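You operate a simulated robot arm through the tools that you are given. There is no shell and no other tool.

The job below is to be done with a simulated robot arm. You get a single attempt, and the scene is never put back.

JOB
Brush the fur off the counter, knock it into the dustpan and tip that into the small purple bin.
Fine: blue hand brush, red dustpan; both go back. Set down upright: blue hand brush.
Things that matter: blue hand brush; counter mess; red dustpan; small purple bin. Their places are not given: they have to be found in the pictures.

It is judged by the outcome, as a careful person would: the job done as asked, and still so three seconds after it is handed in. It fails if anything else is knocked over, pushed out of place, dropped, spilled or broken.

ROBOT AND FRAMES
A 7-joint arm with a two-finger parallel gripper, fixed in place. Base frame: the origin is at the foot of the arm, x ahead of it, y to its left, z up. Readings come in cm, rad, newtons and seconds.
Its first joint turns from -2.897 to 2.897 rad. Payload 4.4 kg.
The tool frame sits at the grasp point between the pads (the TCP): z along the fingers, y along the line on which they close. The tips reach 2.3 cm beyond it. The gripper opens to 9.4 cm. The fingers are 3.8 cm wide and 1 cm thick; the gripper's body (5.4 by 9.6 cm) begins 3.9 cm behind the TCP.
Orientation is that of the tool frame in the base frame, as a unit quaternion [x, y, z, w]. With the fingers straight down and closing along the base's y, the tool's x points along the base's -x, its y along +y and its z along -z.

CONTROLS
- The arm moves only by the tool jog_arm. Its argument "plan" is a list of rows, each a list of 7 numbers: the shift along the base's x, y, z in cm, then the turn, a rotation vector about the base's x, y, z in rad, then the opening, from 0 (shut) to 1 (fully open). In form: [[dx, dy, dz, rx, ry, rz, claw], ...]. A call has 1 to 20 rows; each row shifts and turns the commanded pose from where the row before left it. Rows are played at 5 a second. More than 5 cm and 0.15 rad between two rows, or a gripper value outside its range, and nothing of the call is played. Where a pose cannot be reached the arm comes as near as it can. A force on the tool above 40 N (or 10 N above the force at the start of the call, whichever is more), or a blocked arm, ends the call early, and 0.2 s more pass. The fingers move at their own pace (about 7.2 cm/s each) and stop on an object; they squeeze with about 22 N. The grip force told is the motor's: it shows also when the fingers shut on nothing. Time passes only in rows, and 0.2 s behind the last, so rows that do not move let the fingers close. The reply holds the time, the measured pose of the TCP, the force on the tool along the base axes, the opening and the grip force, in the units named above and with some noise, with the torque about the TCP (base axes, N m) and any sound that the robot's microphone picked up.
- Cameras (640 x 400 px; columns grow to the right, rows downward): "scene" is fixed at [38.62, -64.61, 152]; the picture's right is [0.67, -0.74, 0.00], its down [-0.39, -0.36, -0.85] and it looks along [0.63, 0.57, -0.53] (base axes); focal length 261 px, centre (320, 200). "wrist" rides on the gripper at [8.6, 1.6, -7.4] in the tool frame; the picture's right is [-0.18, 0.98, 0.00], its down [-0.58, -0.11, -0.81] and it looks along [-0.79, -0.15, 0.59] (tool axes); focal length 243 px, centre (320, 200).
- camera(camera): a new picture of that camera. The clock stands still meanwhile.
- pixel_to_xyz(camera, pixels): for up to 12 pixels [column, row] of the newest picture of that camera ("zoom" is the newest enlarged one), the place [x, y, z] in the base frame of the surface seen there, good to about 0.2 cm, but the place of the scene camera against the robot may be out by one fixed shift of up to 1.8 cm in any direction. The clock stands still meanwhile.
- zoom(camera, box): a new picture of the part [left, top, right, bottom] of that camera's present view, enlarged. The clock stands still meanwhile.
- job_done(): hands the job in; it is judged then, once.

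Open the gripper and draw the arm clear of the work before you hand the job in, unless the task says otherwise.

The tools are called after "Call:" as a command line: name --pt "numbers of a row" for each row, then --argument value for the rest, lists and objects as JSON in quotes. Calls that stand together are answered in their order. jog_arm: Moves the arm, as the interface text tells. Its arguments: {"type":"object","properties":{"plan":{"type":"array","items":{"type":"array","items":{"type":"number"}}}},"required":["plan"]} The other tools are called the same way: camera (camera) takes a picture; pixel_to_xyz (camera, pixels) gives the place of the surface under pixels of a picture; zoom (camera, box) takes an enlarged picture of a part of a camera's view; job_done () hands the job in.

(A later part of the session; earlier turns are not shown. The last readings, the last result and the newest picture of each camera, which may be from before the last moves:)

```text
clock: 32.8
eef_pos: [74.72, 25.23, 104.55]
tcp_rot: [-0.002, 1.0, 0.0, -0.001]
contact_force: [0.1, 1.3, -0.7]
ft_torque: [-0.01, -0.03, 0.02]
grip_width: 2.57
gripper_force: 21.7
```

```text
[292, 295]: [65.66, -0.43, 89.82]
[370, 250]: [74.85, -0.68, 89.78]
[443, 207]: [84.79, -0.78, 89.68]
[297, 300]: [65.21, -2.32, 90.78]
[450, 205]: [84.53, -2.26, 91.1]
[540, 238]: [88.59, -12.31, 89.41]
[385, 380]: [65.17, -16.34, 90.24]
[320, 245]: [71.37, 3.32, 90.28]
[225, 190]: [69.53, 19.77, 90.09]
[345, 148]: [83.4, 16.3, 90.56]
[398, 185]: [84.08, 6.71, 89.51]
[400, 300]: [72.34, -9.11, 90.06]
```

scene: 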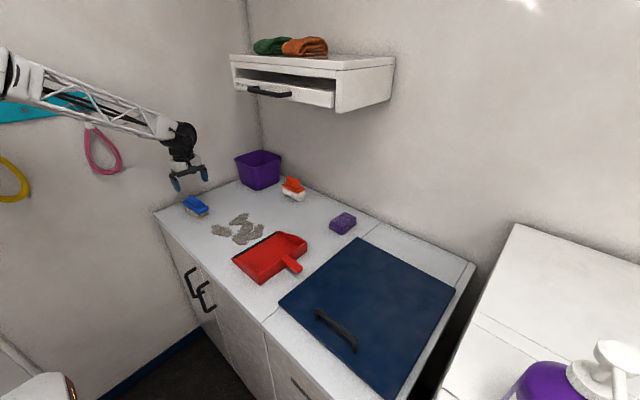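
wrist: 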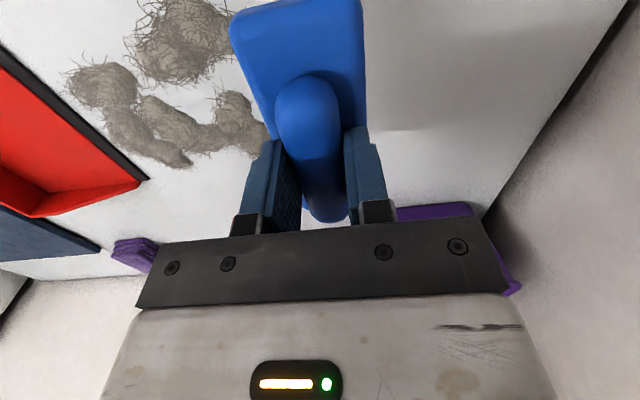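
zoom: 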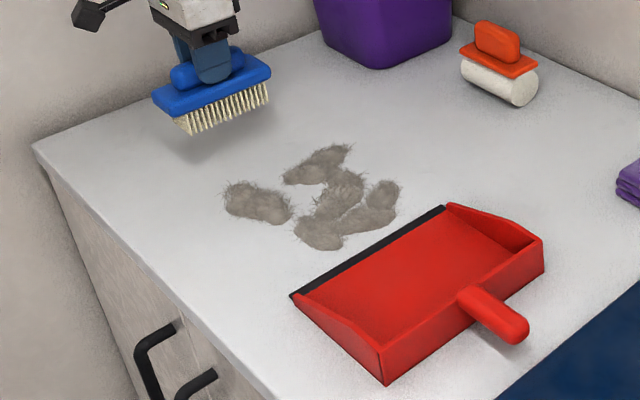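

Lip is at y≈0.3 spanning x 66.5–86, lip top near z≈90.2. I lower the brush to z≈97.5 and begin the first sweep toward −y at x≈74.7.

Call:
jog_arm --pt "0 0 -3 0 0 0 0" --pt "0 0 -3 0 0 0 0" --pt "0 0 -1 0 0 0 0" --pt "0 -1 0 0 0 0 0" --pt "0 -1 0 0 0 0 0" --pt "0 -1 0 0 0 0 0" --pt "0 -1 0 0 0 0 0" --pt "0 -1 0 0 0 0 0" --pt "0 -1 0 0 0 0 0" --pt "0 -1 0 0 0 0 0" --pt "0 -1 0 0 0 0 0" --pt "0 -1 0 0 0 0 0" --pt "0 -1 0 0 0 0 0" --pt "0 0 0 0 0 0 0"

Call:
zoom --camera "scene" --box '[160, 170, 320, 290]'

Call:
camera --camera "wrist"

```text
clock: 35.8
eef_pos: [74.65, 15.31, 97.63]
tcp_rot: [-0.002, 1.0, 0.001, -0.002]
contact_force: [-0.5, -0.6, -1.7]
ft_torque: [0.02, 0.01, 0.03]
grip_width: 2.58
gripper_force: 22.2
```

```text
3.33 times, centred on (240, 230) of scene
```

zoom: 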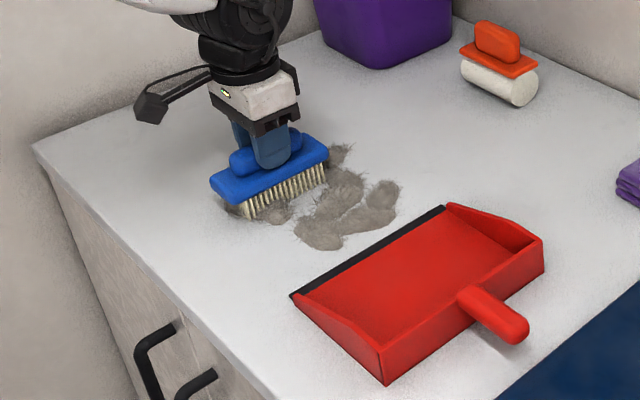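

```text
taken
```

wrist: 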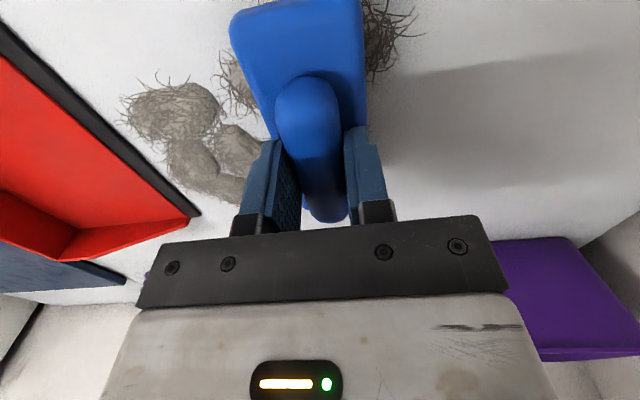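

The clump at x≈70 appears still behind the brush at (390,35) in the wrist view, so the bristles (0.2 cm above the counter) may have passed over it. I lift and look at the state before changing pressure.

Call:
jog_arm --pt "0 0 3 0 0 0 0" --pt "0 2 4 0 0 0 0" --pt "0 4 0 0 0 0 0" --pt "0 4 0 0 0 0 0" --pt "0 0 0 0 0 0 0"

Call:
zoom --camera "scene" --box '[170, 180, 282, 250]'

Call:
camera --camera "wrist"

```text
clock: 37.0
eef_pos: [75.05, 25.29, 104.38]
tcp_rot: [-0.003, 1.0, 0.001, -0.001]
contact_force: [0.3, 0.3, -2.0]
ft_torque: [0.0, 0.0, 0.0]
grip_width: 2.57
gripper_force: 22.7
```

```text
5.71 times, centred on (226, 215) of scene
```

zoom: 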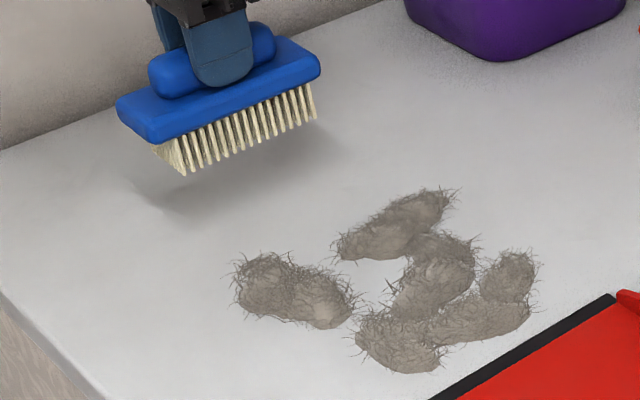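

```text
taken
```

wrist: 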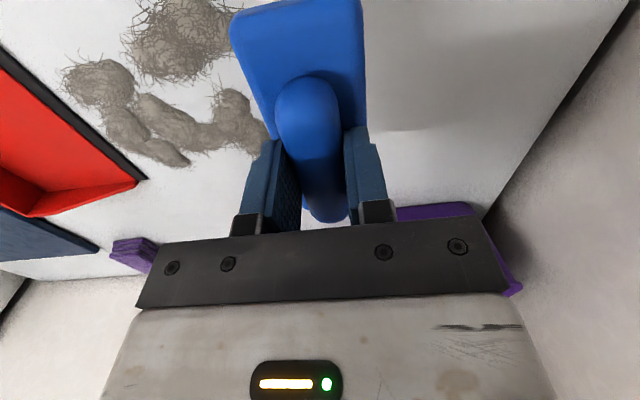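

The fur did not move at all, so the bristles must actually press on the counter. I lower behind the fur until a light contact force shows.

Call:
jog_arm --pt "-0.2 0 -3 0 0 0 0" --pt "0 0 -3 0 0 0 0" --pt "0 0 -0.9 0 0 0 0" --pt "0 0 -0.15 0 0 0 0" --pt "0 0 0 0 0 0 0"

```text
clock: 38.2
eef_pos: [74.62, 25.33, 97.47]
tcp_rot: [-0.003, 1.0, 0.0, -0.002]
contact_force: [-0.4, 0.6, -1.7]
ft_torque: [0.0, -0.01, 0.01]
grip_width: 2.59
gripper_force: 21.3
```

Still only the brush's weight (−1.7 N). I lower further in small steps.

Call:
jog_arm --pt "0 0 -0.1 0 0 0 0" --pt "0 0 0 0 0 0 0"

Call:
jog_arm --pt "0 0 -0.1 0 0 0 0" --pt "0 0 0 0 0 0 0"

```text
clock: 38.8
eef_pos: [74.59, 25.35, 97.52]
tcp_rot: [-0.003, 1.0, 0.0, 0.0]
contact_force: [1.8, 0.8, 7.4]
ft_torque: [-0.11, 0.27, 0.01]
grip_width: 2.58
gripper_force: 21.7
```

```text
clock: 39.4
eef_pos: [74.62, 25.36, 97.41]
tcp_rot: [-0.002, 1.0, 0.0, 0.001]
contact_force: [-1.0, 3.4, 21.2]
ft_torque: [0.06, -0.05, 0.0]
grip_width: 2.6
gripper_force: 21.6
```

Now pressing at 21 N; I ease off slightly to ~10 N and sweep −y 7 cm, checking whether the fur moves.

Call:
jog_arm --pt "0 0 0.07 0 0 0 0" --pt "0 -1 0 0 0 0 0" --pt "0 -1 0 0 0 0 0" --pt "0 -1 0 0 0 0 0" --pt "0 -1 0 0 0 0 0" --pt "0 -1 0 0 0 0 0" --pt "0 -1 0 0 0 0 0" --pt "0 -1 0 0 0 0 0" --pt "0 -1 0 0 0 0 0" --pt "0 -1 0 0 0 0 0"

Call:
zoom --camera "scene" --box '[160, 170, 320, 290]'

Call:
camera --camera "wrist"

```text
clock: 41.6
eef_pos: [74.63, 16.33, 97.39]
tcp_rot: [-0.003, 1.0, 0.001, 0.0]
contact_force: [0.0, 8.8, 21.9]
ft_torque: [0.13, -0.02, 0.01]
grip_width: 2.6
gripper_force: 22.3
```

```text
3.33 times, centred on (240, 230) of scene
```

zoom: 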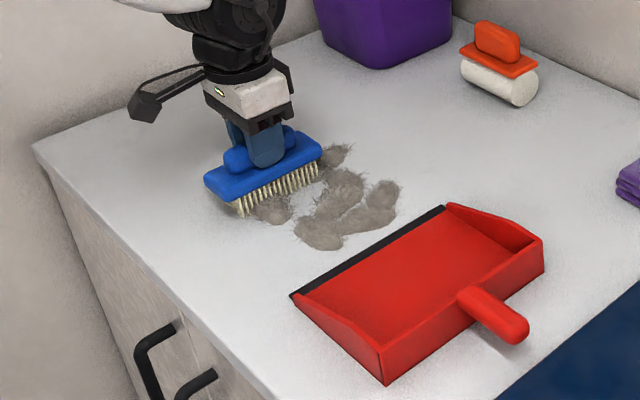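

```text
taken
```

wrist: 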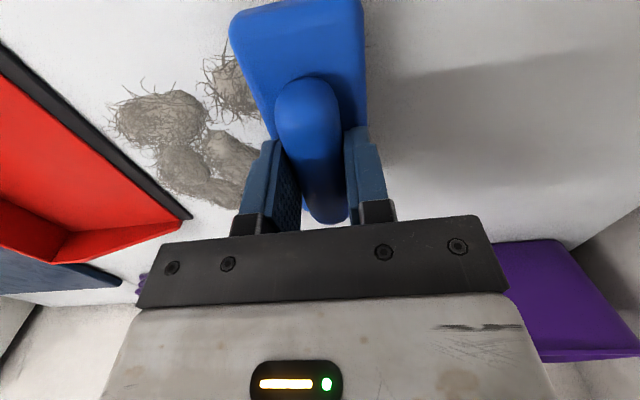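

Behind the brush the counter is now clean, so pressed sweeping works. I continue toward the pan.

Call:
jog_arm --pt "0 -1 0 0 0 0 0" --pt "0 -1 0 0 0 0 0" --pt "0 -1 0 0 0 0 0" --pt "0 -1 0 0 0 0 0" --pt "0 -1 0 0 0 0 0" --pt "0 -1 0 0 0 0 0"

Call:
zoom --camera "scene" --box '[160, 170, 320, 290]'

Call:
camera --camera "wrist"

```text
clock: 43.0
eef_pos: [74.55, 10.27, 97.29]
tcp_rot: [-0.002, 1.0, 0.0, -0.002]
contact_force: [-0.1, 1.0, 2.8]
ft_torque: [0.05, -0.04, 0.03]
grip_width: 2.56
gripper_force: 22.2
```

```text
3.33 times, centred on (240, 230) of scene
```

zoom: 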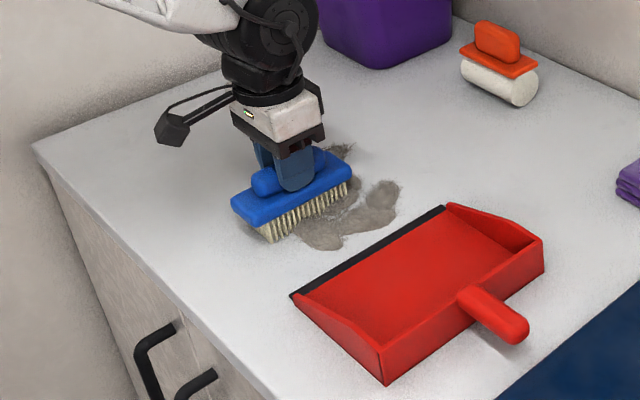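

```text
taken
```

wrist: 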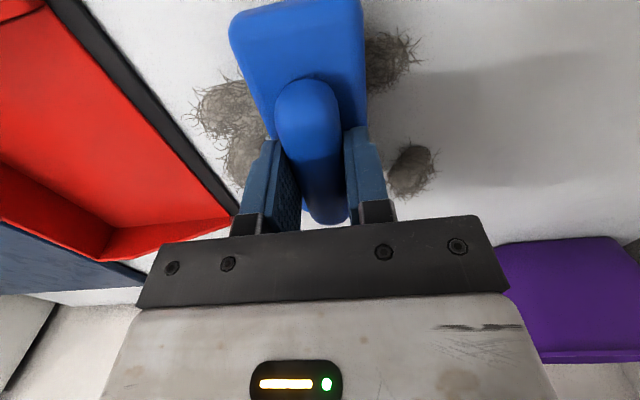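

Contact force dropped to ~3 N and a piece seems left behind at (390,55). I lift and look at the whole state before adjusting.

Call:
jog_arm --pt "0 0 3 0 0 0 0" --pt "0 4 3 0 0 0 0" --pt "0 4.8 1 0 0 0 0" --pt "0 4.8 0 0 0 0 0" --pt "0 1.5 0 0 0 0 0" --pt "0 0 0 0 0 0 0"

Call:
zoom --camera "scene" --box '[170, 180, 282, 250]'

Call:
camera --camera "wrist"

```text
clock: 44.4
eef_pos: [74.47, 25.69, 104.32]
tcp_rot: [-0.003, 1.0, 0.001, -0.001]
contact_force: [0.7, -0.4, -2.2]
ft_torque: [0.01, 0.0, -0.01]
grip_width: 2.57
gripper_force: 22.3
```

```text
5.71 times, centred on (226, 215) of scene
```

zoom: 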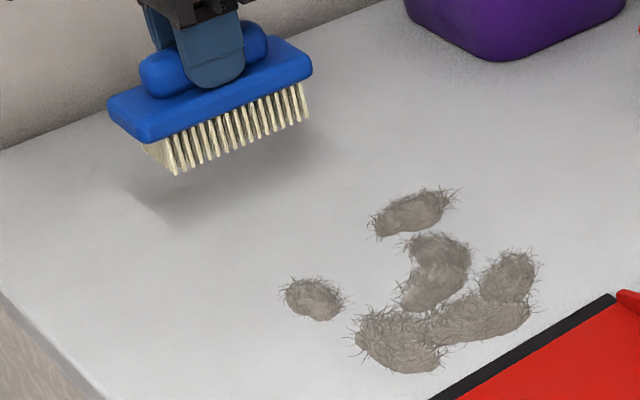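

```text
taken
```

wrist: 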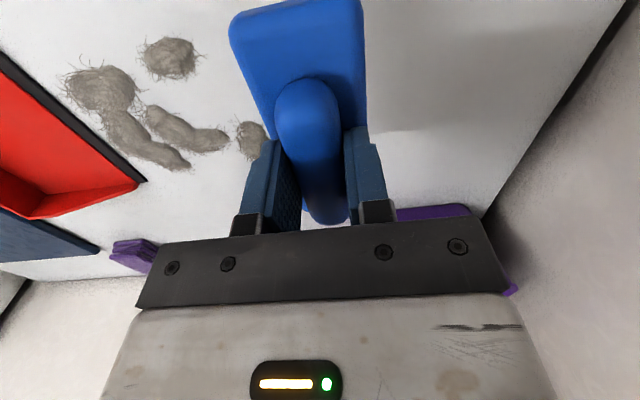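

Brushed cells vanish from the counter where pressure was enough (upper-left part of each clump gone), so the fur is likely clinging to the bristles. I look closely at the brush, and lower again at y≈18 to find contact.

Call:
zoom --camera "scene" --box '[184, 176, 232, 216]'

Call:
jog_arm --pt "0 -3.8 -2 0 0 0 0" --pt "0 -3.8 -2 0 0 0 0" --pt "0.2 0 -2 0 0 0 0" --pt "0 0 -0.85 0 0 0 0" --pt "0 0 0 0 0 0 0"

```text
10.00 times, centred on (208, 196) of scene
```

zoom: 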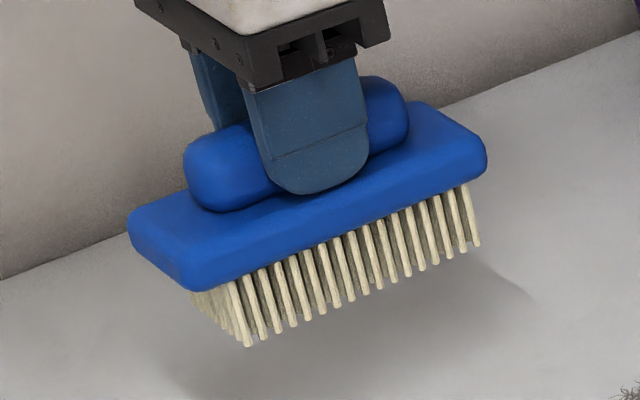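

```text
clock: 45.6
eef_pos: [74.67, 17.87, 97.57]
tcp_rot: [-0.002, 1.0, 0.001, -0.001]
contact_force: [0.4, -0.3, -1.6]
ft_torque: [-0.01, -0.02, -0.01]
grip_width: 2.6
gripper_force: 21.8
```

Not in contact yet; I lower by small steps.

Call:
jog_arm --pt "0 0 -0.1 0 0 0 0" --pt "0 0 -0.08 0 0 0 0" --pt "0 0 0 0 0 0 0"

```text
clock: 46.4
eef_pos: [74.66, 17.75, 97.46]
tcp_rot: [-0.003, 1.0, 0.001, 0.0]
contact_force: [0.0, 0.0, -1.5]
ft_torque: [0.01, 0.02, -0.04]
grip_width: 2.58
gripper_force: 22.2
```

Still free; a bit lower.

Call:
jog_arm --pt "0 0 -0.08 0 0 0 0" --pt "0 0 -0.08 0 0 0 0" --pt "0 0 0 0 0 0 0"

```text
clock: 47.2
eef_pos: [74.68, 17.66, 97.27]
tcp_rot: [-0.002, 1.0, 0.0, -0.001]
contact_force: [-0.6, -2.4, 17.7]
ft_torque: [-0.13, 0.39, -0.01]
grip_width: 2.59
gripper_force: 22.3
```

17.7 N of contact. I sweep −y in a short run with a tiny downward bias to hold the pressure.

Call:
jog_arm --pt "0 -1 -0.01 0 0 0 0" --pt "0 -1 -0.01 0 0 0 0" --pt "0 -1 -0.01 0 0 0 0" --pt "0 -1 -0.01 0 0 0 0" --pt "0 -1 -0.01 0 0 0 0"

Call:
camera --camera "wrist"

```text
clock: 48.4
eef_pos: [74.67, 12.89, 97.25]
tcp_rot: [-0.003, 1.0, 0.001, -0.001]
contact_force: [0.6, 9.8, 25.9]
ft_torque: [0.21, 0.05, -0.02]
grip_width: 2.57
gripper_force: 21.9
```

```text
taken
```

wrist: 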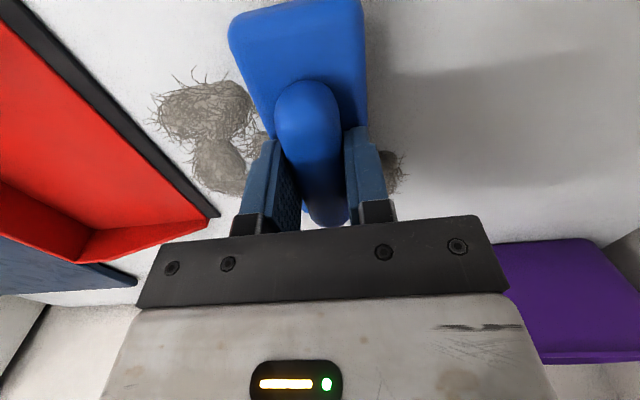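

A2 is gone; force 26 N is holding. I keep sweeping toward y≈3.6, stopping short of the pan lip, with no extra downward bias.

Call:
jog_arm --pt "0 -1 0 0 0 0 0" --pt "0 -1 0 0 0 0 0" --pt "0 -1 0 0 0 0 0" --pt "0 -1 0 0 0 0 0" --pt "0 -1 0 0 0 0 0"

Call:
camera --camera "wrist"

```text
clock: 49.6
eef_pos: [74.63, 7.86, 97.06]
tcp_rot: [-0.003, 1.0, 0.0, -0.002]
contact_force: [0.3, 5.2, 13.7]
ft_torque: [0.12, -0.59, 0.19]
grip_width: 2.56
gripper_force: 21.6
```

```text
taken
```

wrist: 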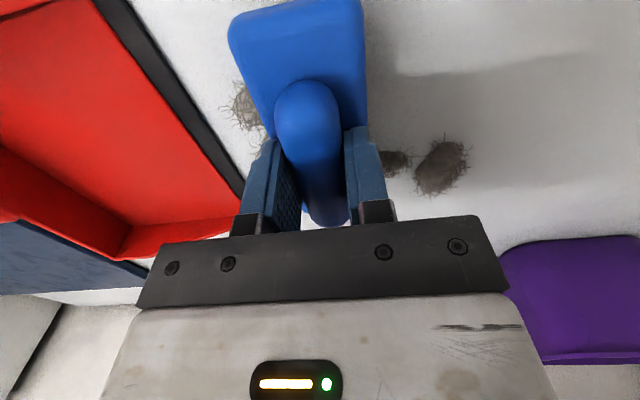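

Force 14 N; I continue the last 4 cm of this strip.

Call:
jog_arm --pt "0 -1 -0.03 0 0 0 0" --pt "0 -1 -0.02 0 0 0 0" --pt "0 -1 -0.02 0 0 0 0" --pt "0 -1 -0.01 0 0 0 0"

Call:
camera --camera "wrist"

Call:
zoom --camera "scene" --box '[160, 170, 320, 290]'

```text
clock: 50.6
eef_pos: [74.65, 3.95, 97.21]
tcp_rot: [-0.002, 1.0, 0.001, 0.0]
contact_force: [0.7, 10.5, 27.7]
ft_torque: [0.32, 0.4, -0.15]
grip_width: 2.59
gripper_force: 21.6
```

```text
taken
```

wrist: 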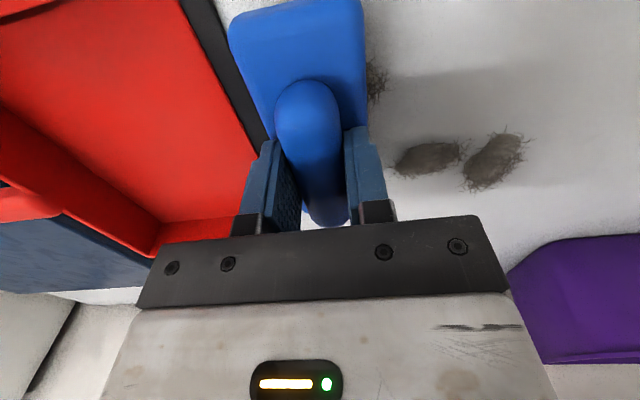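

```text
3.33 times, centred on (240, 230) of scene
```

zoom: 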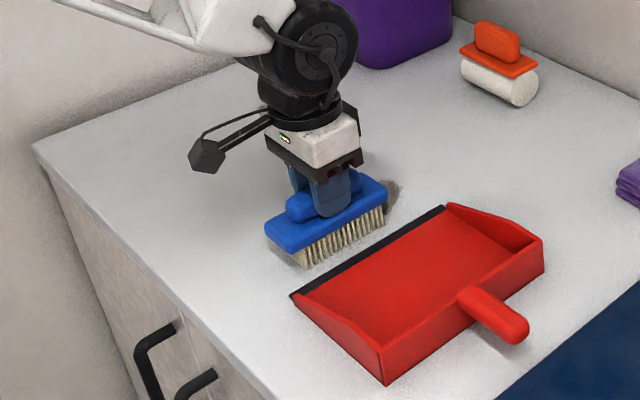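

Most of strip 1 is cleared. I lift and go back to survey what remains.

Call:
jog_arm --pt "0 0 3 0 0 0 0" --pt "0 3.5 3 0 0 0 0" --pt "0 4.8 0 0 0 0 0" --pt "0 4.8 0 0 0 0 0" --pt "0 4.5 0 0 0 0 0" --pt "0 0 0 0 0 0 0"

Call:
zoom --camera "scene" --box '[170, 180, 282, 250]'

Call:
camera --camera "wrist"

```text
clock: 52.0
eef_pos: [74.7, 21.6, 103.3]
tcp_rot: [-0.003, 1.0, 0.0, 0.0]
contact_force: [0.7, 0.1, -0.7]
ft_torque: [-0.01, -0.02, -0.01]
grip_width: 2.58
gripper_force: 22.1
```

```text
5.71 times, centred on (226, 215) of scene
```

zoom: 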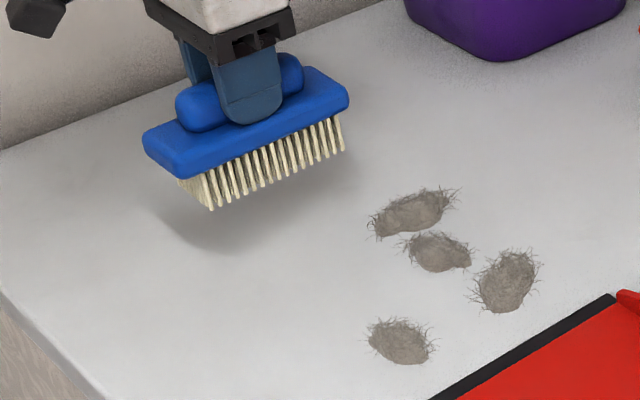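

```text
taken
```

wrist: 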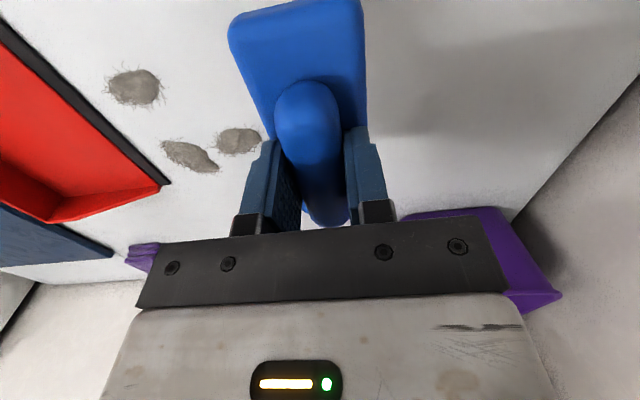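

Four clumps remain at zoom (413,213), (438,252), (506,280), (400,341). I measure them.

Call:
pixel_to_xyz --camera "zoom" --pixels '[[413, 213], [375, 225], [450, 205], [438, 252], [412, 255], [468, 260], [506, 280], [480, 300], [535, 265], [400, 341], [372, 340], [430, 355]]'

Call:
pixel_to_xyz --camera "wrist" --pixels '[[133, 87], [190, 157], [237, 140]]'

```text
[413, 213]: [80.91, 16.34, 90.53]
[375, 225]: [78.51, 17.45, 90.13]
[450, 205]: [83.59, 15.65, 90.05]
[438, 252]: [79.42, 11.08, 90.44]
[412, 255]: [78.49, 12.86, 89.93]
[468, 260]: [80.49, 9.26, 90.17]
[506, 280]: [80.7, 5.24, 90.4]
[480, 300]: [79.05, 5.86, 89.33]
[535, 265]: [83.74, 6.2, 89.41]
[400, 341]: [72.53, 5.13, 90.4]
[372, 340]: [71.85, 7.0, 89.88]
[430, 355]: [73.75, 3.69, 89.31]
```

```text
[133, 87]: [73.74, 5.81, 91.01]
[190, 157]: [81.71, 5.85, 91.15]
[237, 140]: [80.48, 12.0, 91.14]
```

True centres: (82,17), (80.5,11.8), (81.8,5.8), (73.7,5.8). I move to x≈80.7, y≈20.5 and lower to contact.

Call:
jog_arm --pt "3 -0.6 -2 0 0 0 0" --pt "3 -0.5 -2 0 0 0 0" --pt "0 0 -1.6 0 0 0 0" --pt "0 0 -0.2 0 0 0 0" --pt "0 0 0 0 0 0 0"

Call:
jog_arm --pt "0 0 -0.1 0 0 0 0" --pt "0 0 0 0 0 0 0"

```text
clock: 53.2
eef_pos: [80.71, 20.31, 97.31]
tcp_rot: [-0.003, 1.0, 0.001, -0.001]
contact_force: [-0.3, 0.5, -1.5]
ft_torque: [0.0, 0.01, -0.01]
grip_width: 2.56
gripper_force: 22.2
```

```text
clock: 53.8
eef_pos: [80.69, 20.25, 97.39]
tcp_rot: [-0.003, 1.0, 0.002, 0.0]
contact_force: [0.0, -0.1, -1.2]
ft_torque: [-0.03, -0.02, 0.0]
grip_width: 2.58
gripper_force: 22.5
```

No contact yet; I lower in two more small steps.

Call:
jog_arm --pt "0 0 -0.07 0 0 0 0" --pt "0 0 -0.07 0 0 0 0" --pt "0 0 0 0 0 0 0"

```text
clock: 54.6
eef_pos: [80.71, 20.49, 97.28]
tcp_rot: [-0.003, 1.0, 0.001, -0.001]
contact_force: [-0.6, -2.2, 7.4]
ft_torque: [-0.16, -0.33, -0.04]
grip_width: 2.57
gripper_force: 21.9
```

Contact at 7 N. I press a little more and sweep −y along this strip.

Call:
jog_arm --pt "0 0 -0.09 0 0 0 0" --pt "0 -1 -0.005 0 0 0 0" --pt "0 -1 -0.005 0 0 0 0" --pt "0 -1 -0.005 0 0 0 0" --pt "0 -1 -0.005 0 0 0 0" --pt "0 -1 -0.005 0 0 0 0" --pt "0 -1 -0.005 0 0 0 0"

Call:
camera --camera "wrist"

```text
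clock: 56.0
eef_pos: [80.71, 15.35, 97.13]
tcp_rot: [-0.002, 1.0, 0.001, -0.001]
contact_force: [-0.8, 0.0, 3.0]
ft_torque: [-0.12, 0.07, 0.06]
grip_width: 2.56
gripper_force: 22.1
stopped in row 7: the force on the tool passed its limit at 41 N (the readings are from after the stop); the commanded pose is now the measured one
```

```text
taken
```

wrist: 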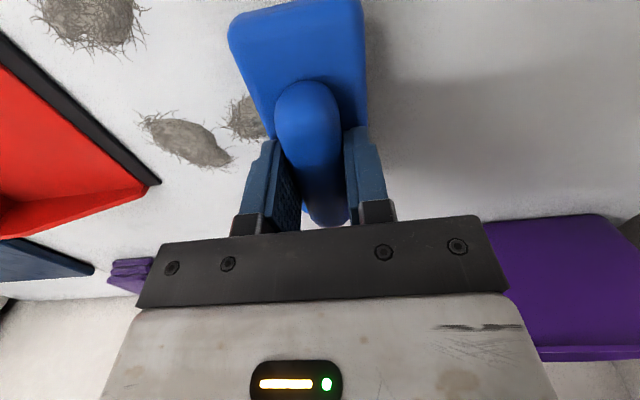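

The run stopped at 41 N and relaxed to 3 N; the clump under the brush looks gone. I press lightly again and continue without bias.

Call:
jog_arm --pt "0 0 -0.07 0 0 0 0" --pt "0 -1 0 0 0 0 0" --pt "0 -1 0 0 0 0 0" --pt "0 -1 0 0 0 0 0" --pt "0 -1 0 0 0 0 0" --pt "0 -1 0 0 0 0 0"

Call:
camera --camera "wrist"

```text
clock: 57.4
eef_pos: [80.87, 10.52, 97.23]
tcp_rot: [-0.003, 1.0, 0.0, 0.001]
contact_force: [-0.2, 10.3, 28.3]
ft_torque: [0.32, 0.24, -0.14]
grip_width: 2.57
gripper_force: 22.2
```

```text
taken
```

wrist: 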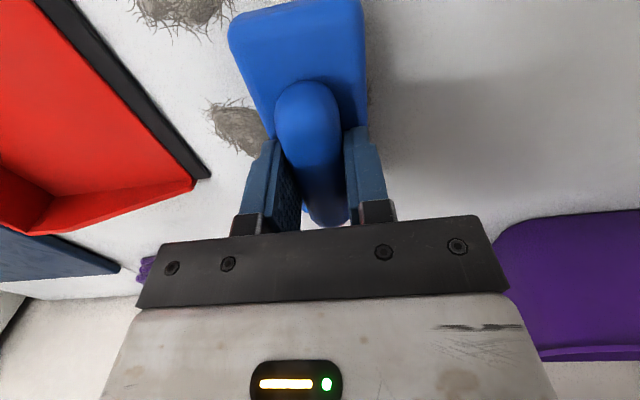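

Force is 28 N, so I ease up slightly and sweep the rest of this strip down to y≈3.7.

Call:
jog_arm --pt "0 -1 0.04 0 0 0 0" --pt "0 -1 0 0 0 0 0" --pt "0 -1 0 0 0 0 0" --pt "0 -1 0 0 0 0 0" --pt "0 -1 0 0 0 0 0" --pt "0 -1 0 0 0 0 0" --pt "0 -0.7 0 0 0 0 0"

Call:
camera --camera "wrist"

```text
clock: 59.0
eef_pos: [80.65, 3.64, 97.19]
tcp_rot: [-0.003, 1.0, 0.001, 0.0]
contact_force: [0.8, 7.3, 18.2]
ft_torque: [0.12, -0.26, 0.09]
grip_width: 2.58
gripper_force: 21.7
```

```text
taken
```

wrist: 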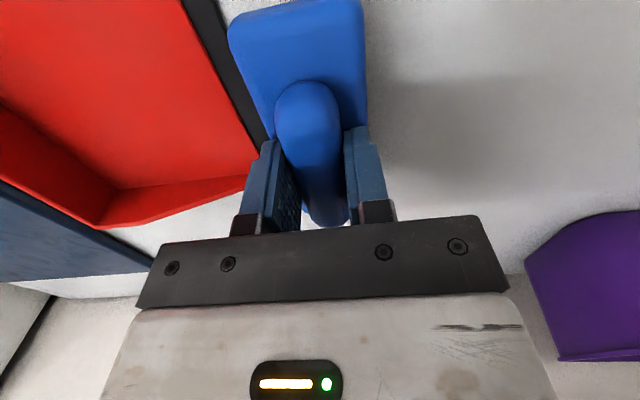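

The strip behind is clean. I lift, move to x≈74.2, y≈11 and lower for the last clump at (73.7, 5.8).

Call:
jog_arm --pt "0 0 3 0 0 0 0" --pt "-3.3 3.6 0 0 0 0 0" --pt "-3.2 3.7 0 0 0 0 0" --pt "0 0 -2.6 0 0 0 0" --pt "0 0 -0.3 0 0 0 0" --pt "0 0 0 0 0 0 0"

Call:
camera --camera "wrist"

```text
clock: 60.4
eef_pos: [74.31, 10.96, 97.2]
tcp_rot: [-0.002, 1.0, 0.001, 0.0]
contact_force: [-2.8, 2.2, 7.9]
ft_torque: [-0.04, 0.24, -0.07]
grip_width: 2.55
gripper_force: 22.2
```

```text
taken
```

wrist: 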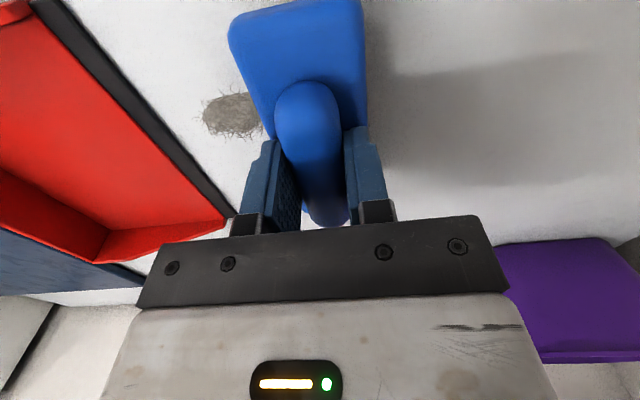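

Contact at 8 N with the clump just ahead at (232,112). I press slightly more and sweep to y≈3.7.

Call:
jog_arm --pt "0 0 -0.07 0 0 0 0" --pt "0 -1 0 0 0 0 0" --pt "0 -1 0 0 0 0 0" --pt "0 -1 0 0 0 0 0" --pt "0 -1 0 0 0 0 0" --pt "0 -1 0 0 0 0 0" --pt "0 -1 0 0 0 0 0" --pt "0 -1 0 0 0 0 0"

Call:
camera --camera "wrist"

```text
clock: 62.2
eef_pos: [74.2, 3.98, 97.18]
tcp_rot: [-0.002, 1.0, 0.0, 0.001]
contact_force: [1.3, 10.2, 29.2]
ft_torque: [0.32, 0.52, -0.2]
grip_width: 2.59
gripper_force: 21.9
```

```text
taken
```

wrist: 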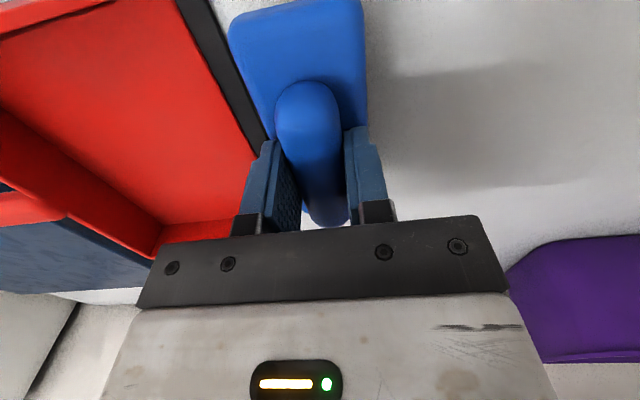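

The counter behind is clean. I lift the brush high and inspect the counter and bristles.

Call:
jog_arm --pt "0 0 3 0 0 0 0" --pt "0 0 4.5 0 0 0 0" --pt "0 0 4.5 0 0 0 0" --pt "0 0 0 0 0 0 0"

Call:
zoom --camera "scene" --box '[160, 160, 320, 280]'

Call:
zoom --camera "scene" --box '[205, 190, 277, 245]'

```text
clock: 63.2
eef_pos: [74.14, 4.11, 109.14]
tcp_rot: [-0.002, 1.0, 0.0, 0.0]
contact_force: [0.0, -0.2, -0.8]
ft_torque: [0.03, 0.0, -0.02]
grip_width: 2.58
gripper_force: 21.9
```

```text
3.33 times, centred on (240, 220) of scene
```

zoom: 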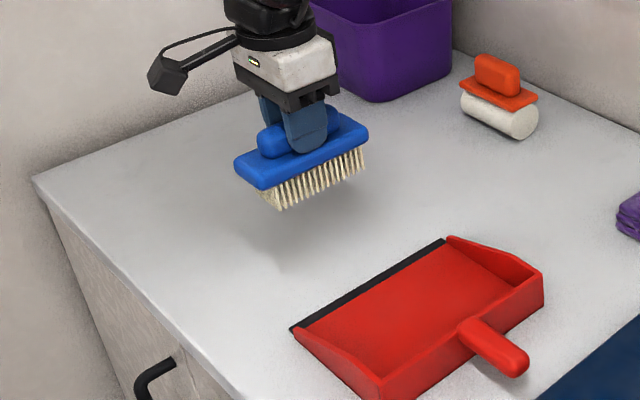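

```text
7.27 times, centred on (241, 218) of scene
```

zoom: 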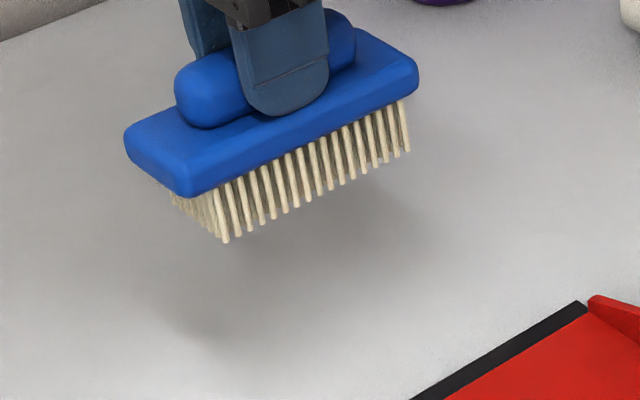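

The counter is clean and the fur must be held in the bristles. I move the brush over the middle of the pan and tap it down gently first.

Call:
jog_arm --pt "0.7 -4 0 0 0 0 0" --pt "0.7 -4 0 0 0 0 0" --pt "0.6 -3.6 0 0 0 0 0" --pt "0 0 -4 0 0 0 0" --pt "0 0 -4 0 0 0 0" --pt "0 0 -2 0 0 0 0" --pt "0 0 -1 0 0 0 0" --pt "0 0 0 0 0 0 0"

Call:
zoom --camera "scene" --box '[200, 190, 328, 290]'

```text
clock: 65.0
eef_pos: [76.3, -7.59, 98.16]
tcp_rot: [-0.003, 1.0, 0.0, 0.001]
contact_force: [-0.1, -0.2, -1.0]
ft_torque: [0.02, 0.0, 0.01]
grip_width: 2.59
gripper_force: 22.4
```

```text
4.00 times, centred on (264, 240) of scene
```

zoom: 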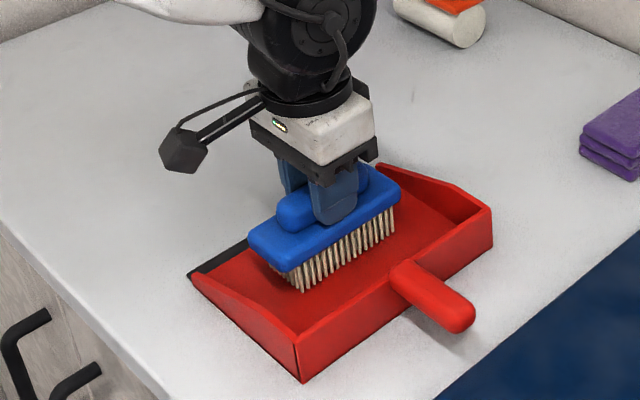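

The brush hovers inside the pan between its walls. I tap down and up several times, watching force and sound.

Call:
jog_arm --pt "0 0 -0.35 0 0 0 0" --pt "0 0 0 0 0 0 0"

Call:
jog_arm --pt "0 0 -0.1 0 0 0 0" --pt "0 0 0 0 0 0 0"

```text
clock: 65.6
eef_pos: [76.21, -7.73, 97.76]
tcp_rot: [-0.003, 1.0, 0.001, 0.001]
contact_force: [-1.2, 1.0, 7.6]
ft_torque: [-0.05, 0.13, 0.05]
grip_width: 2.57
gripper_force: 21.9
```

```text
clock: 66.2
eef_pos: [76.21, -7.63, 97.9]
tcp_rot: [-0.003, 1.0, 0.0, 0.001]
contact_force: [-5.7, 0.0, 20.7]
ft_torque: [-0.13, 0.49, -0.03]
grip_width: 2.57
gripper_force: 22.6
```

Contact with the pan floor at 21 N. I lift 3 cm and tap down a few times more briskly.

Call:
jog_arm --pt "0 0 2.5 0 0 0 0" --pt "0 0 -2.5 0 0 0 0" --pt "0 0 2.5 0 0 0 0" --pt "0 0 -2.5 0 0 0 0" --pt "0 0 2.5 0 0 0 0" --pt "0 0 -2.5 0 0 0 0" --pt "0 0 2.5 0 0 0 0" --pt "0 0 0 0 0 0 0"

Call:
zoom --camera "scene" --box '[200, 190, 328, 290]'

```text
clock: 68.0
eef_pos: [76.26, -7.54, 100.0]
tcp_rot: [-0.002, 1.0, 0.001, -0.001]
contact_force: [0.8, -0.7, -0.8]
ft_torque: [0.04, 0.03, -0.02]
grip_width: 2.56
gripper_force: 22.4
```

```text
4.00 times, centred on (264, 240) of scene
```

zoom: 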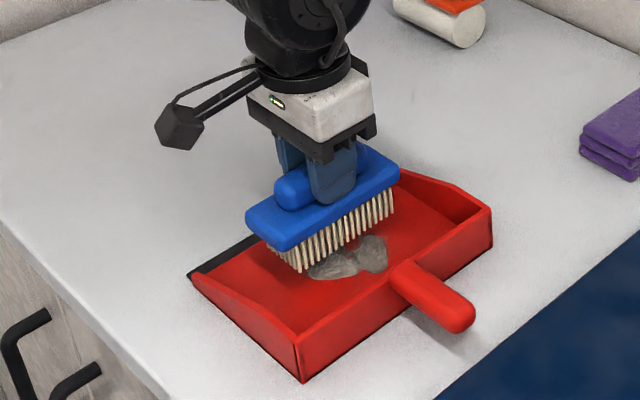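

Fur now shows in the pan at (345,260), so knocking works. I knock several more times to empty the bristles.

Call:
jog_arm --pt "0 0 -2.5 0 0 0 0" --pt "0 0 2.5 0 0 0 0" --pt "0 0 -2.5 0 0 0 0" --pt "0 0 2.5 0 0 0 0" --pt "0 0 -2.5 0 0 0 0" --pt "0 0 2.5 0 0 0 0" --pt "0 0 -2.5 0 0 0 0" --pt "0 0 2.5 0 0 0 0" --pt "0 0 3 0 0 0 0" --pt "0 0 3 0 0 0 0" --pt "0 0 0 0 0 0 0"

Call:
zoom --camera "scene" --box '[200, 190, 328, 290]'

Call:
camera --camera "wrist"

```text
clock: 70.4
eef_pos: [76.31, -7.61, 106.18]
tcp_rot: [-0.002, 1.0, 0.0, 0.0]
contact_force: [-1.1, 0.6, -1.7]
ft_torque: [-0.02, -0.01, -0.02]
grip_width: 2.57
gripper_force: 22.2
```

```text
4.00 times, centred on (264, 240) of scene
```

zoom: 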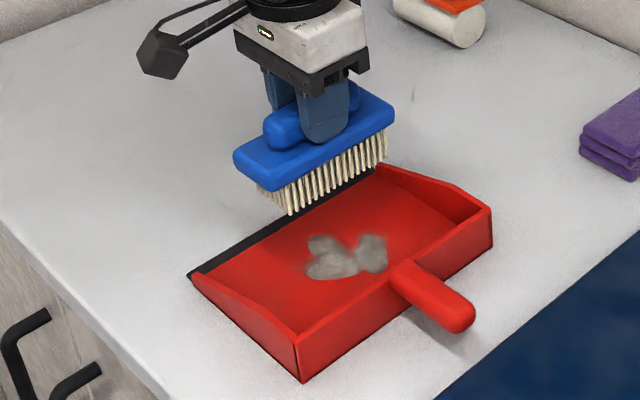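

```text
taken
```

wrist: 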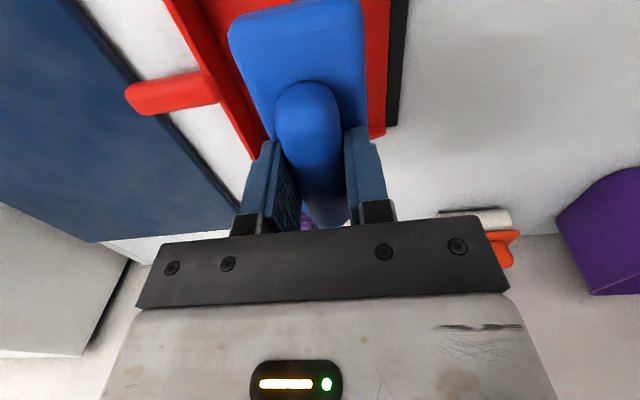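

Three clumps are in the pan around (345,255). I enlarge the pan and bristles, then knock again to see whether anything more falls.

Call:
zoom --camera "scene" --box '[240, 205, 304, 265]'

Call:
jog_arm --pt "0 0 -3 0 0 0 0" --pt "0 0 -3 0 0 0 0" --pt "0 0 -2.6 0 0 0 0" --pt "0 0 2.5 0 0 0 0" --pt "0 0 -2.5 0 0 0 0" --pt "0 0 2.5 0 0 0 0" --pt "0 0 -2.5 0 0 0 0" --pt "0 0 2.5 0 0 0 0" --pt "0 0 3 0 0 0 0" --pt "0 0 3 0 0 0 0" --pt "0 2 3 0 0 0 0" --pt "0 0 0 0 0 0 0"

Call:
zoom --camera "scene" --box '[240, 205, 304, 265]'

```text
6.67 times, centred on (272, 235) of scene
```

zoom: 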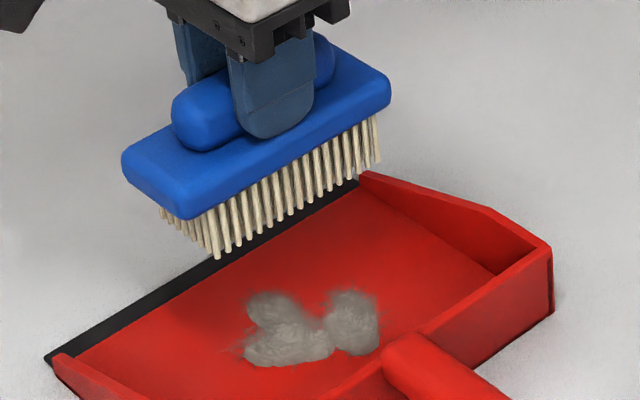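

```text
clock: 73.0
eef_pos: [76.27, -5.67, 109.17]
tcp_rot: [-0.002, 1.0, 0.001, 0.0]
contact_force: [0.6, 0.2, -0.2]
ft_torque: [0.05, -0.01, 0.02]
grip_width: 2.57
gripper_force: 22.0
```

```text
6.67 times, centred on (272, 235) of scene
```

zoom: 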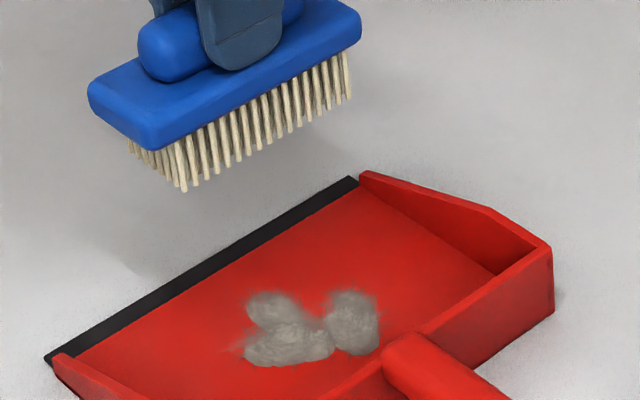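

No further change after more knocks. To make sure nothing remains in the bristles, I tilt the brush over the pan so the scene camera can see its underside.

Call:
jog_arm --pt "0 -1 3 -0.12 0.08 0 0" --pt "0 -1 3 -0.12 0.08 0 0" --pt "0 0 0 -0.12 0.08 0 0" --pt "0 0 0 -0.12 0.08 0 0" --pt "0 0 0 -0.12 0.08 0 0" --pt "0 0 0 -0.12 0.08 0 0" --pt "0 0 0 0 0 0 0"

Call:
camera --camera "scene"

Call:
zoom --camera "scene" --box '[220, 170, 300, 230]'

```text
clock: 74.6
eef_pos: [76.22, -7.65, 115.02]
tcp_rot: [-0.003, 0.908, -0.349, -0.234]
contact_force: [-0.8, 0.0, -2.1]
ft_torque: [0.03, -0.04, 0.01]
grip_width: 2.58
gripper_force: 22.2
```

```text
taken
```

scene: 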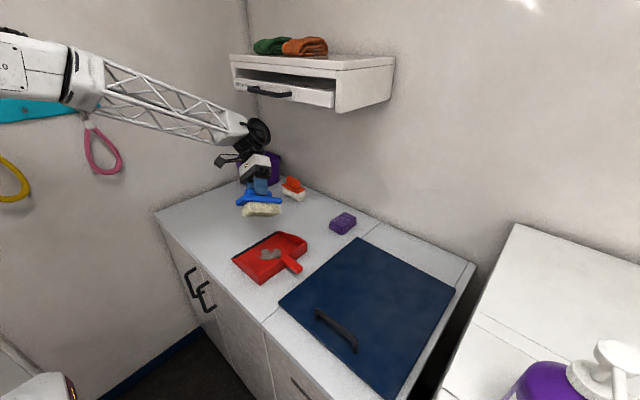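

```text
6.67 times, centred on (260, 200) of scene
```

zoom: 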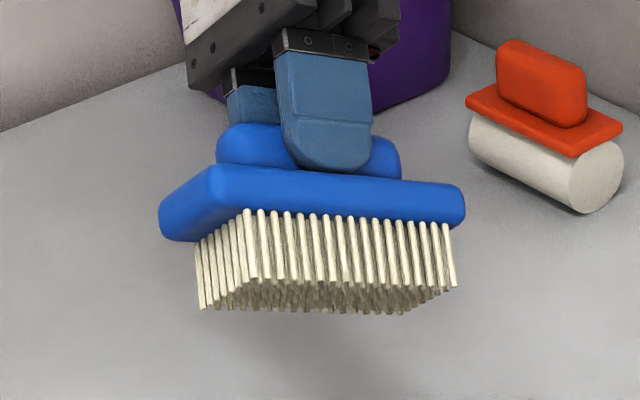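

The bristles look clean. I level the brush and carry it back toward its original place, turning it to its original yaw.

Call:
jog_arm --pt "0 0 0 0.12 -0.08 0 0" --pt "0 0 0 0.12 -0.08 0 0" --pt "0 0 0 0.12 -0.08 0 0" --pt "0 0 0 0.12 -0.08 0 0" --pt "0 0 0 0.12 -0.08 0 0" --pt "0 0 0 0.12 -0.08 0 0" --pt "0 0 0 0 0 0 0"

Call:
jog_arm --pt "-0.36 3.42 0 0 0 0.134 0" --pt "-0.36 3.42 0 0 0 0.134 0" --pt "-0.36 3.42 0 0 0 0.134 0" --pt "-0.36 3.42 0 0 0 0.134 0" --pt "-0.36 3.42 0 0 0 0.134 0" --pt "-0.36 3.42 0 0 0 0.134 0" --pt "-0.36 3.42 0 0 0 0.134 0" --pt "-0.36 3.42 0 0 0 0.134 0" --pt "-0.36 3.42 0 0 0 0.134 0" --pt "-0.36 3.42 0 0 0 0.134 0" --pt "-0.36 3.42 0 0 0 0.134 0" --pt "-0.36 3.42 0 0 0 0.134 0" --pt "0 0 0 0 0 0 0"

```text
clock: 76.2
eef_pos: [76.24, -7.59, 115.06]
tcp_rot: [-0.003, 1.0, 0.0, 0.0]
contact_force: [-0.7, -0.5, -1.5]
ft_torque: [0.0, 0.01, 0.0]
grip_width: 2.59
gripper_force: 21.8
```

```text
clock: 79.0
eef_pos: [71.77, 33.53, 115.04]
tcp_rot: [0.722, -0.692, 0.0, 0.0]
contact_force: [0.4, 1.1, -1.7]
ft_torque: [0.02, -0.01, 0.02]
grip_width: 2.58
gripper_force: 21.8
```

I'm back over the brush's original spot with the same yaw. I lower to just above the counter.

Call:
jog_arm --pt "0.1 0 -4 0 0 0 0" --pt "0 0 -4 0 0 0 0" --pt "0 0 -4 0 0 0 0" --pt "0 0 -3 0 0 0 0" --pt "0 0 -1.5 0 0 0 0" --pt "0 0 -0.8 0 0 0 0" --pt "0 0 0 0 0 0 0"

Call:
jog_arm --pt "0 0 -0.15 0 0 0 0" --pt "0 0 0 0 0 0 0"

Call:
zoom --camera "scene" --box '[150, 150, 278, 230]'

```text
clock: 80.6
eef_pos: [71.97, 33.24, 97.73]
tcp_rot: [0.721, -0.692, -0.001, 0.0]
contact_force: [-0.2, 0.5, -1.5]
ft_torque: [-0.02, 0.02, 0.02]
grip_width: 2.54
gripper_force: 22.2
```

```text
clock: 81.2
eef_pos: [72.12, 33.42, 97.59]
tcp_rot: [0.722, -0.692, 0.0, 0.001]
contact_force: [0.5, 0.4, -0.9]
ft_torque: [-0.01, -0.03, -0.01]
grip_width: 2.56
gripper_force: 22.3
```

```text
5.00 times, centred on (214, 190) of scene
```

zoom: 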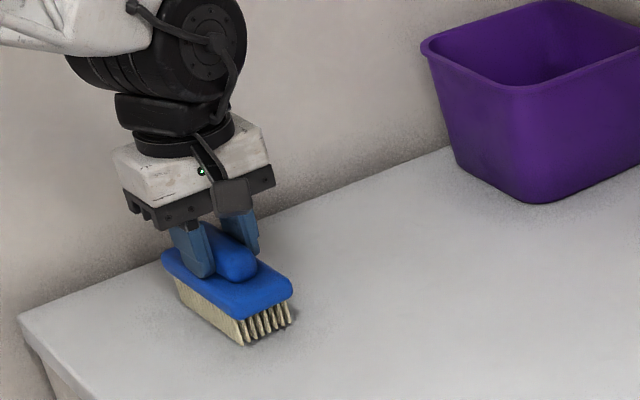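

Slight gap remains; I lower in small steps until contact shows.

Call:
jog_arm --pt "0 0 -0.1 0 0 0 0" --pt "0 0 -0.1 0 0 0 0" --pt "0 0 0 0 0 0 0"

Call:
jog_arm --pt "0 0 -0.07 0 0 0 0" --pt "0 0 0 0 0 0 0"

```text
clock: 82.0
eef_pos: [72.0, 33.35, 97.48]
tcp_rot: [0.722, -0.692, -0.002, 0.0]
contact_force: [-0.8, 0.2, -1.1]
ft_torque: [-0.02, 0.0, 0.02]
grip_width: 2.57
gripper_force: 21.6
```

```text
clock: 82.6
eef_pos: [72.09, 33.3, 97.28]
tcp_rot: [0.721, -0.692, -0.001, 0.0]
contact_force: [0.0, -0.1, -1.4]
ft_torque: [0.0, -0.01, 0.04]
grip_width: 2.57
gripper_force: 22.6
```

Still no contact; continuing with small steps.

Call:
jog_arm --pt "0 0 -0.07 0 0 0 0" --pt "0 0 0 0 0 0 0"

Call:
jog_arm --pt "0 0 -0.05 0 0 0 0" --pt "0 0 0 0 0 0 0"

```text
clock: 83.2
eef_pos: [72.09, 33.45, 97.32]
tcp_rot: [0.722, -0.692, -0.001, 0.001]
contact_force: [-0.3, 0.3, -1.5]
ft_torque: [0.01, 0.0, 0.02]
grip_width: 2.55
gripper_force: 22.3
```

```text
clock: 83.8
eef_pos: [72.03, 33.44, 97.21]
tcp_rot: [0.722, -0.692, -0.001, 0.001]
contact_force: [-0.1, -0.8, -1.4]
ft_torque: [0.03, -0.03, 0.0]
grip_width: 2.55
gripper_force: 22.1
```

Call:
jog_arm --pt "0 0 -0.06 0 0 0 0" --pt "0 0 0 0 0 0 0" --pt "0 0 -0.05 0 0 0 0" --pt "0 0 0 0 0 0 0"

```text
clock: 84.8
eef_pos: [72.11, 33.52, 97.24]
tcp_rot: [0.721, -0.692, 0.0, 0.0]
contact_force: [-3.1, -2.6, 18.9]
ft_torque: [0.17, 0.11, 0.03]
grip_width: 2.55
gripper_force: 22.1
```

The brush now rests on the counter (19 N). I relax slightly, open the fingers fully and rise straight up.

Call:
jog_arm --pt "0 0 0.1 0 0 0 0" --pt "0 0 0 0 0 0 0.6" --pt "0 0 0 0 0 0 0.6" --pt "0 0 0 0 0 0 0.6" --pt "0 0 2 0 0 0 0.6" --pt "0 0 4 0 0 0 1" --pt "0 0 4 0 0 0 1" --pt "0 0 4 0 0 0 1" --pt "0 0 0 0 0 0 1"

Call:
camera --camera "wrist"

Call:
zoom --camera "scene" --box '[150, 140, 310, 260]'

```text
clock: 86.8
eef_pos: [72.05, 33.6, 111.27]
tcp_rot: [0.722, -0.692, -0.001, 0.0]
contact_force: [0.3, -0.2, -0.6]
ft_torque: [0.0, 0.02, -0.01]
grip_width: 9.4
gripper_force: 0.0
```

```text
taken
```

wrist: 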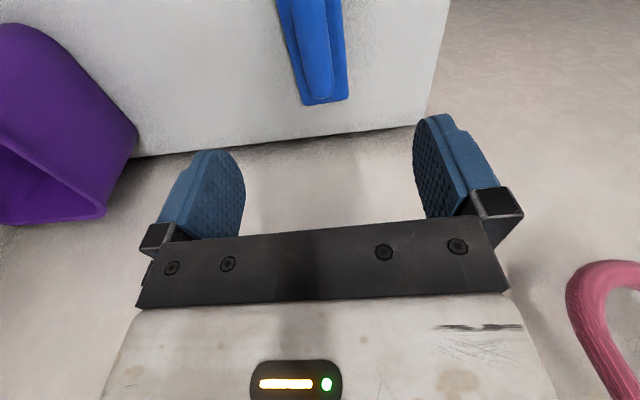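

```text
3.33 times, centred on (230, 200) of scene
```

zoom: 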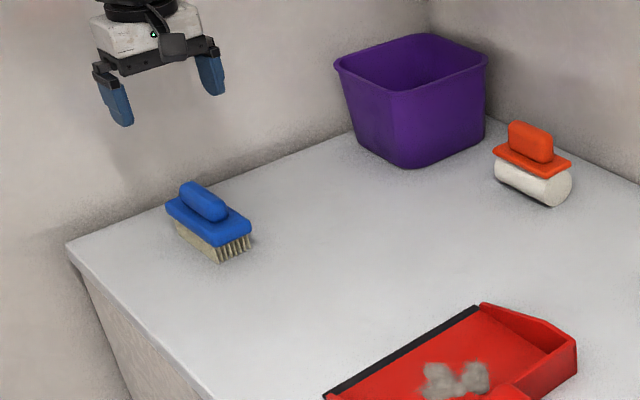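

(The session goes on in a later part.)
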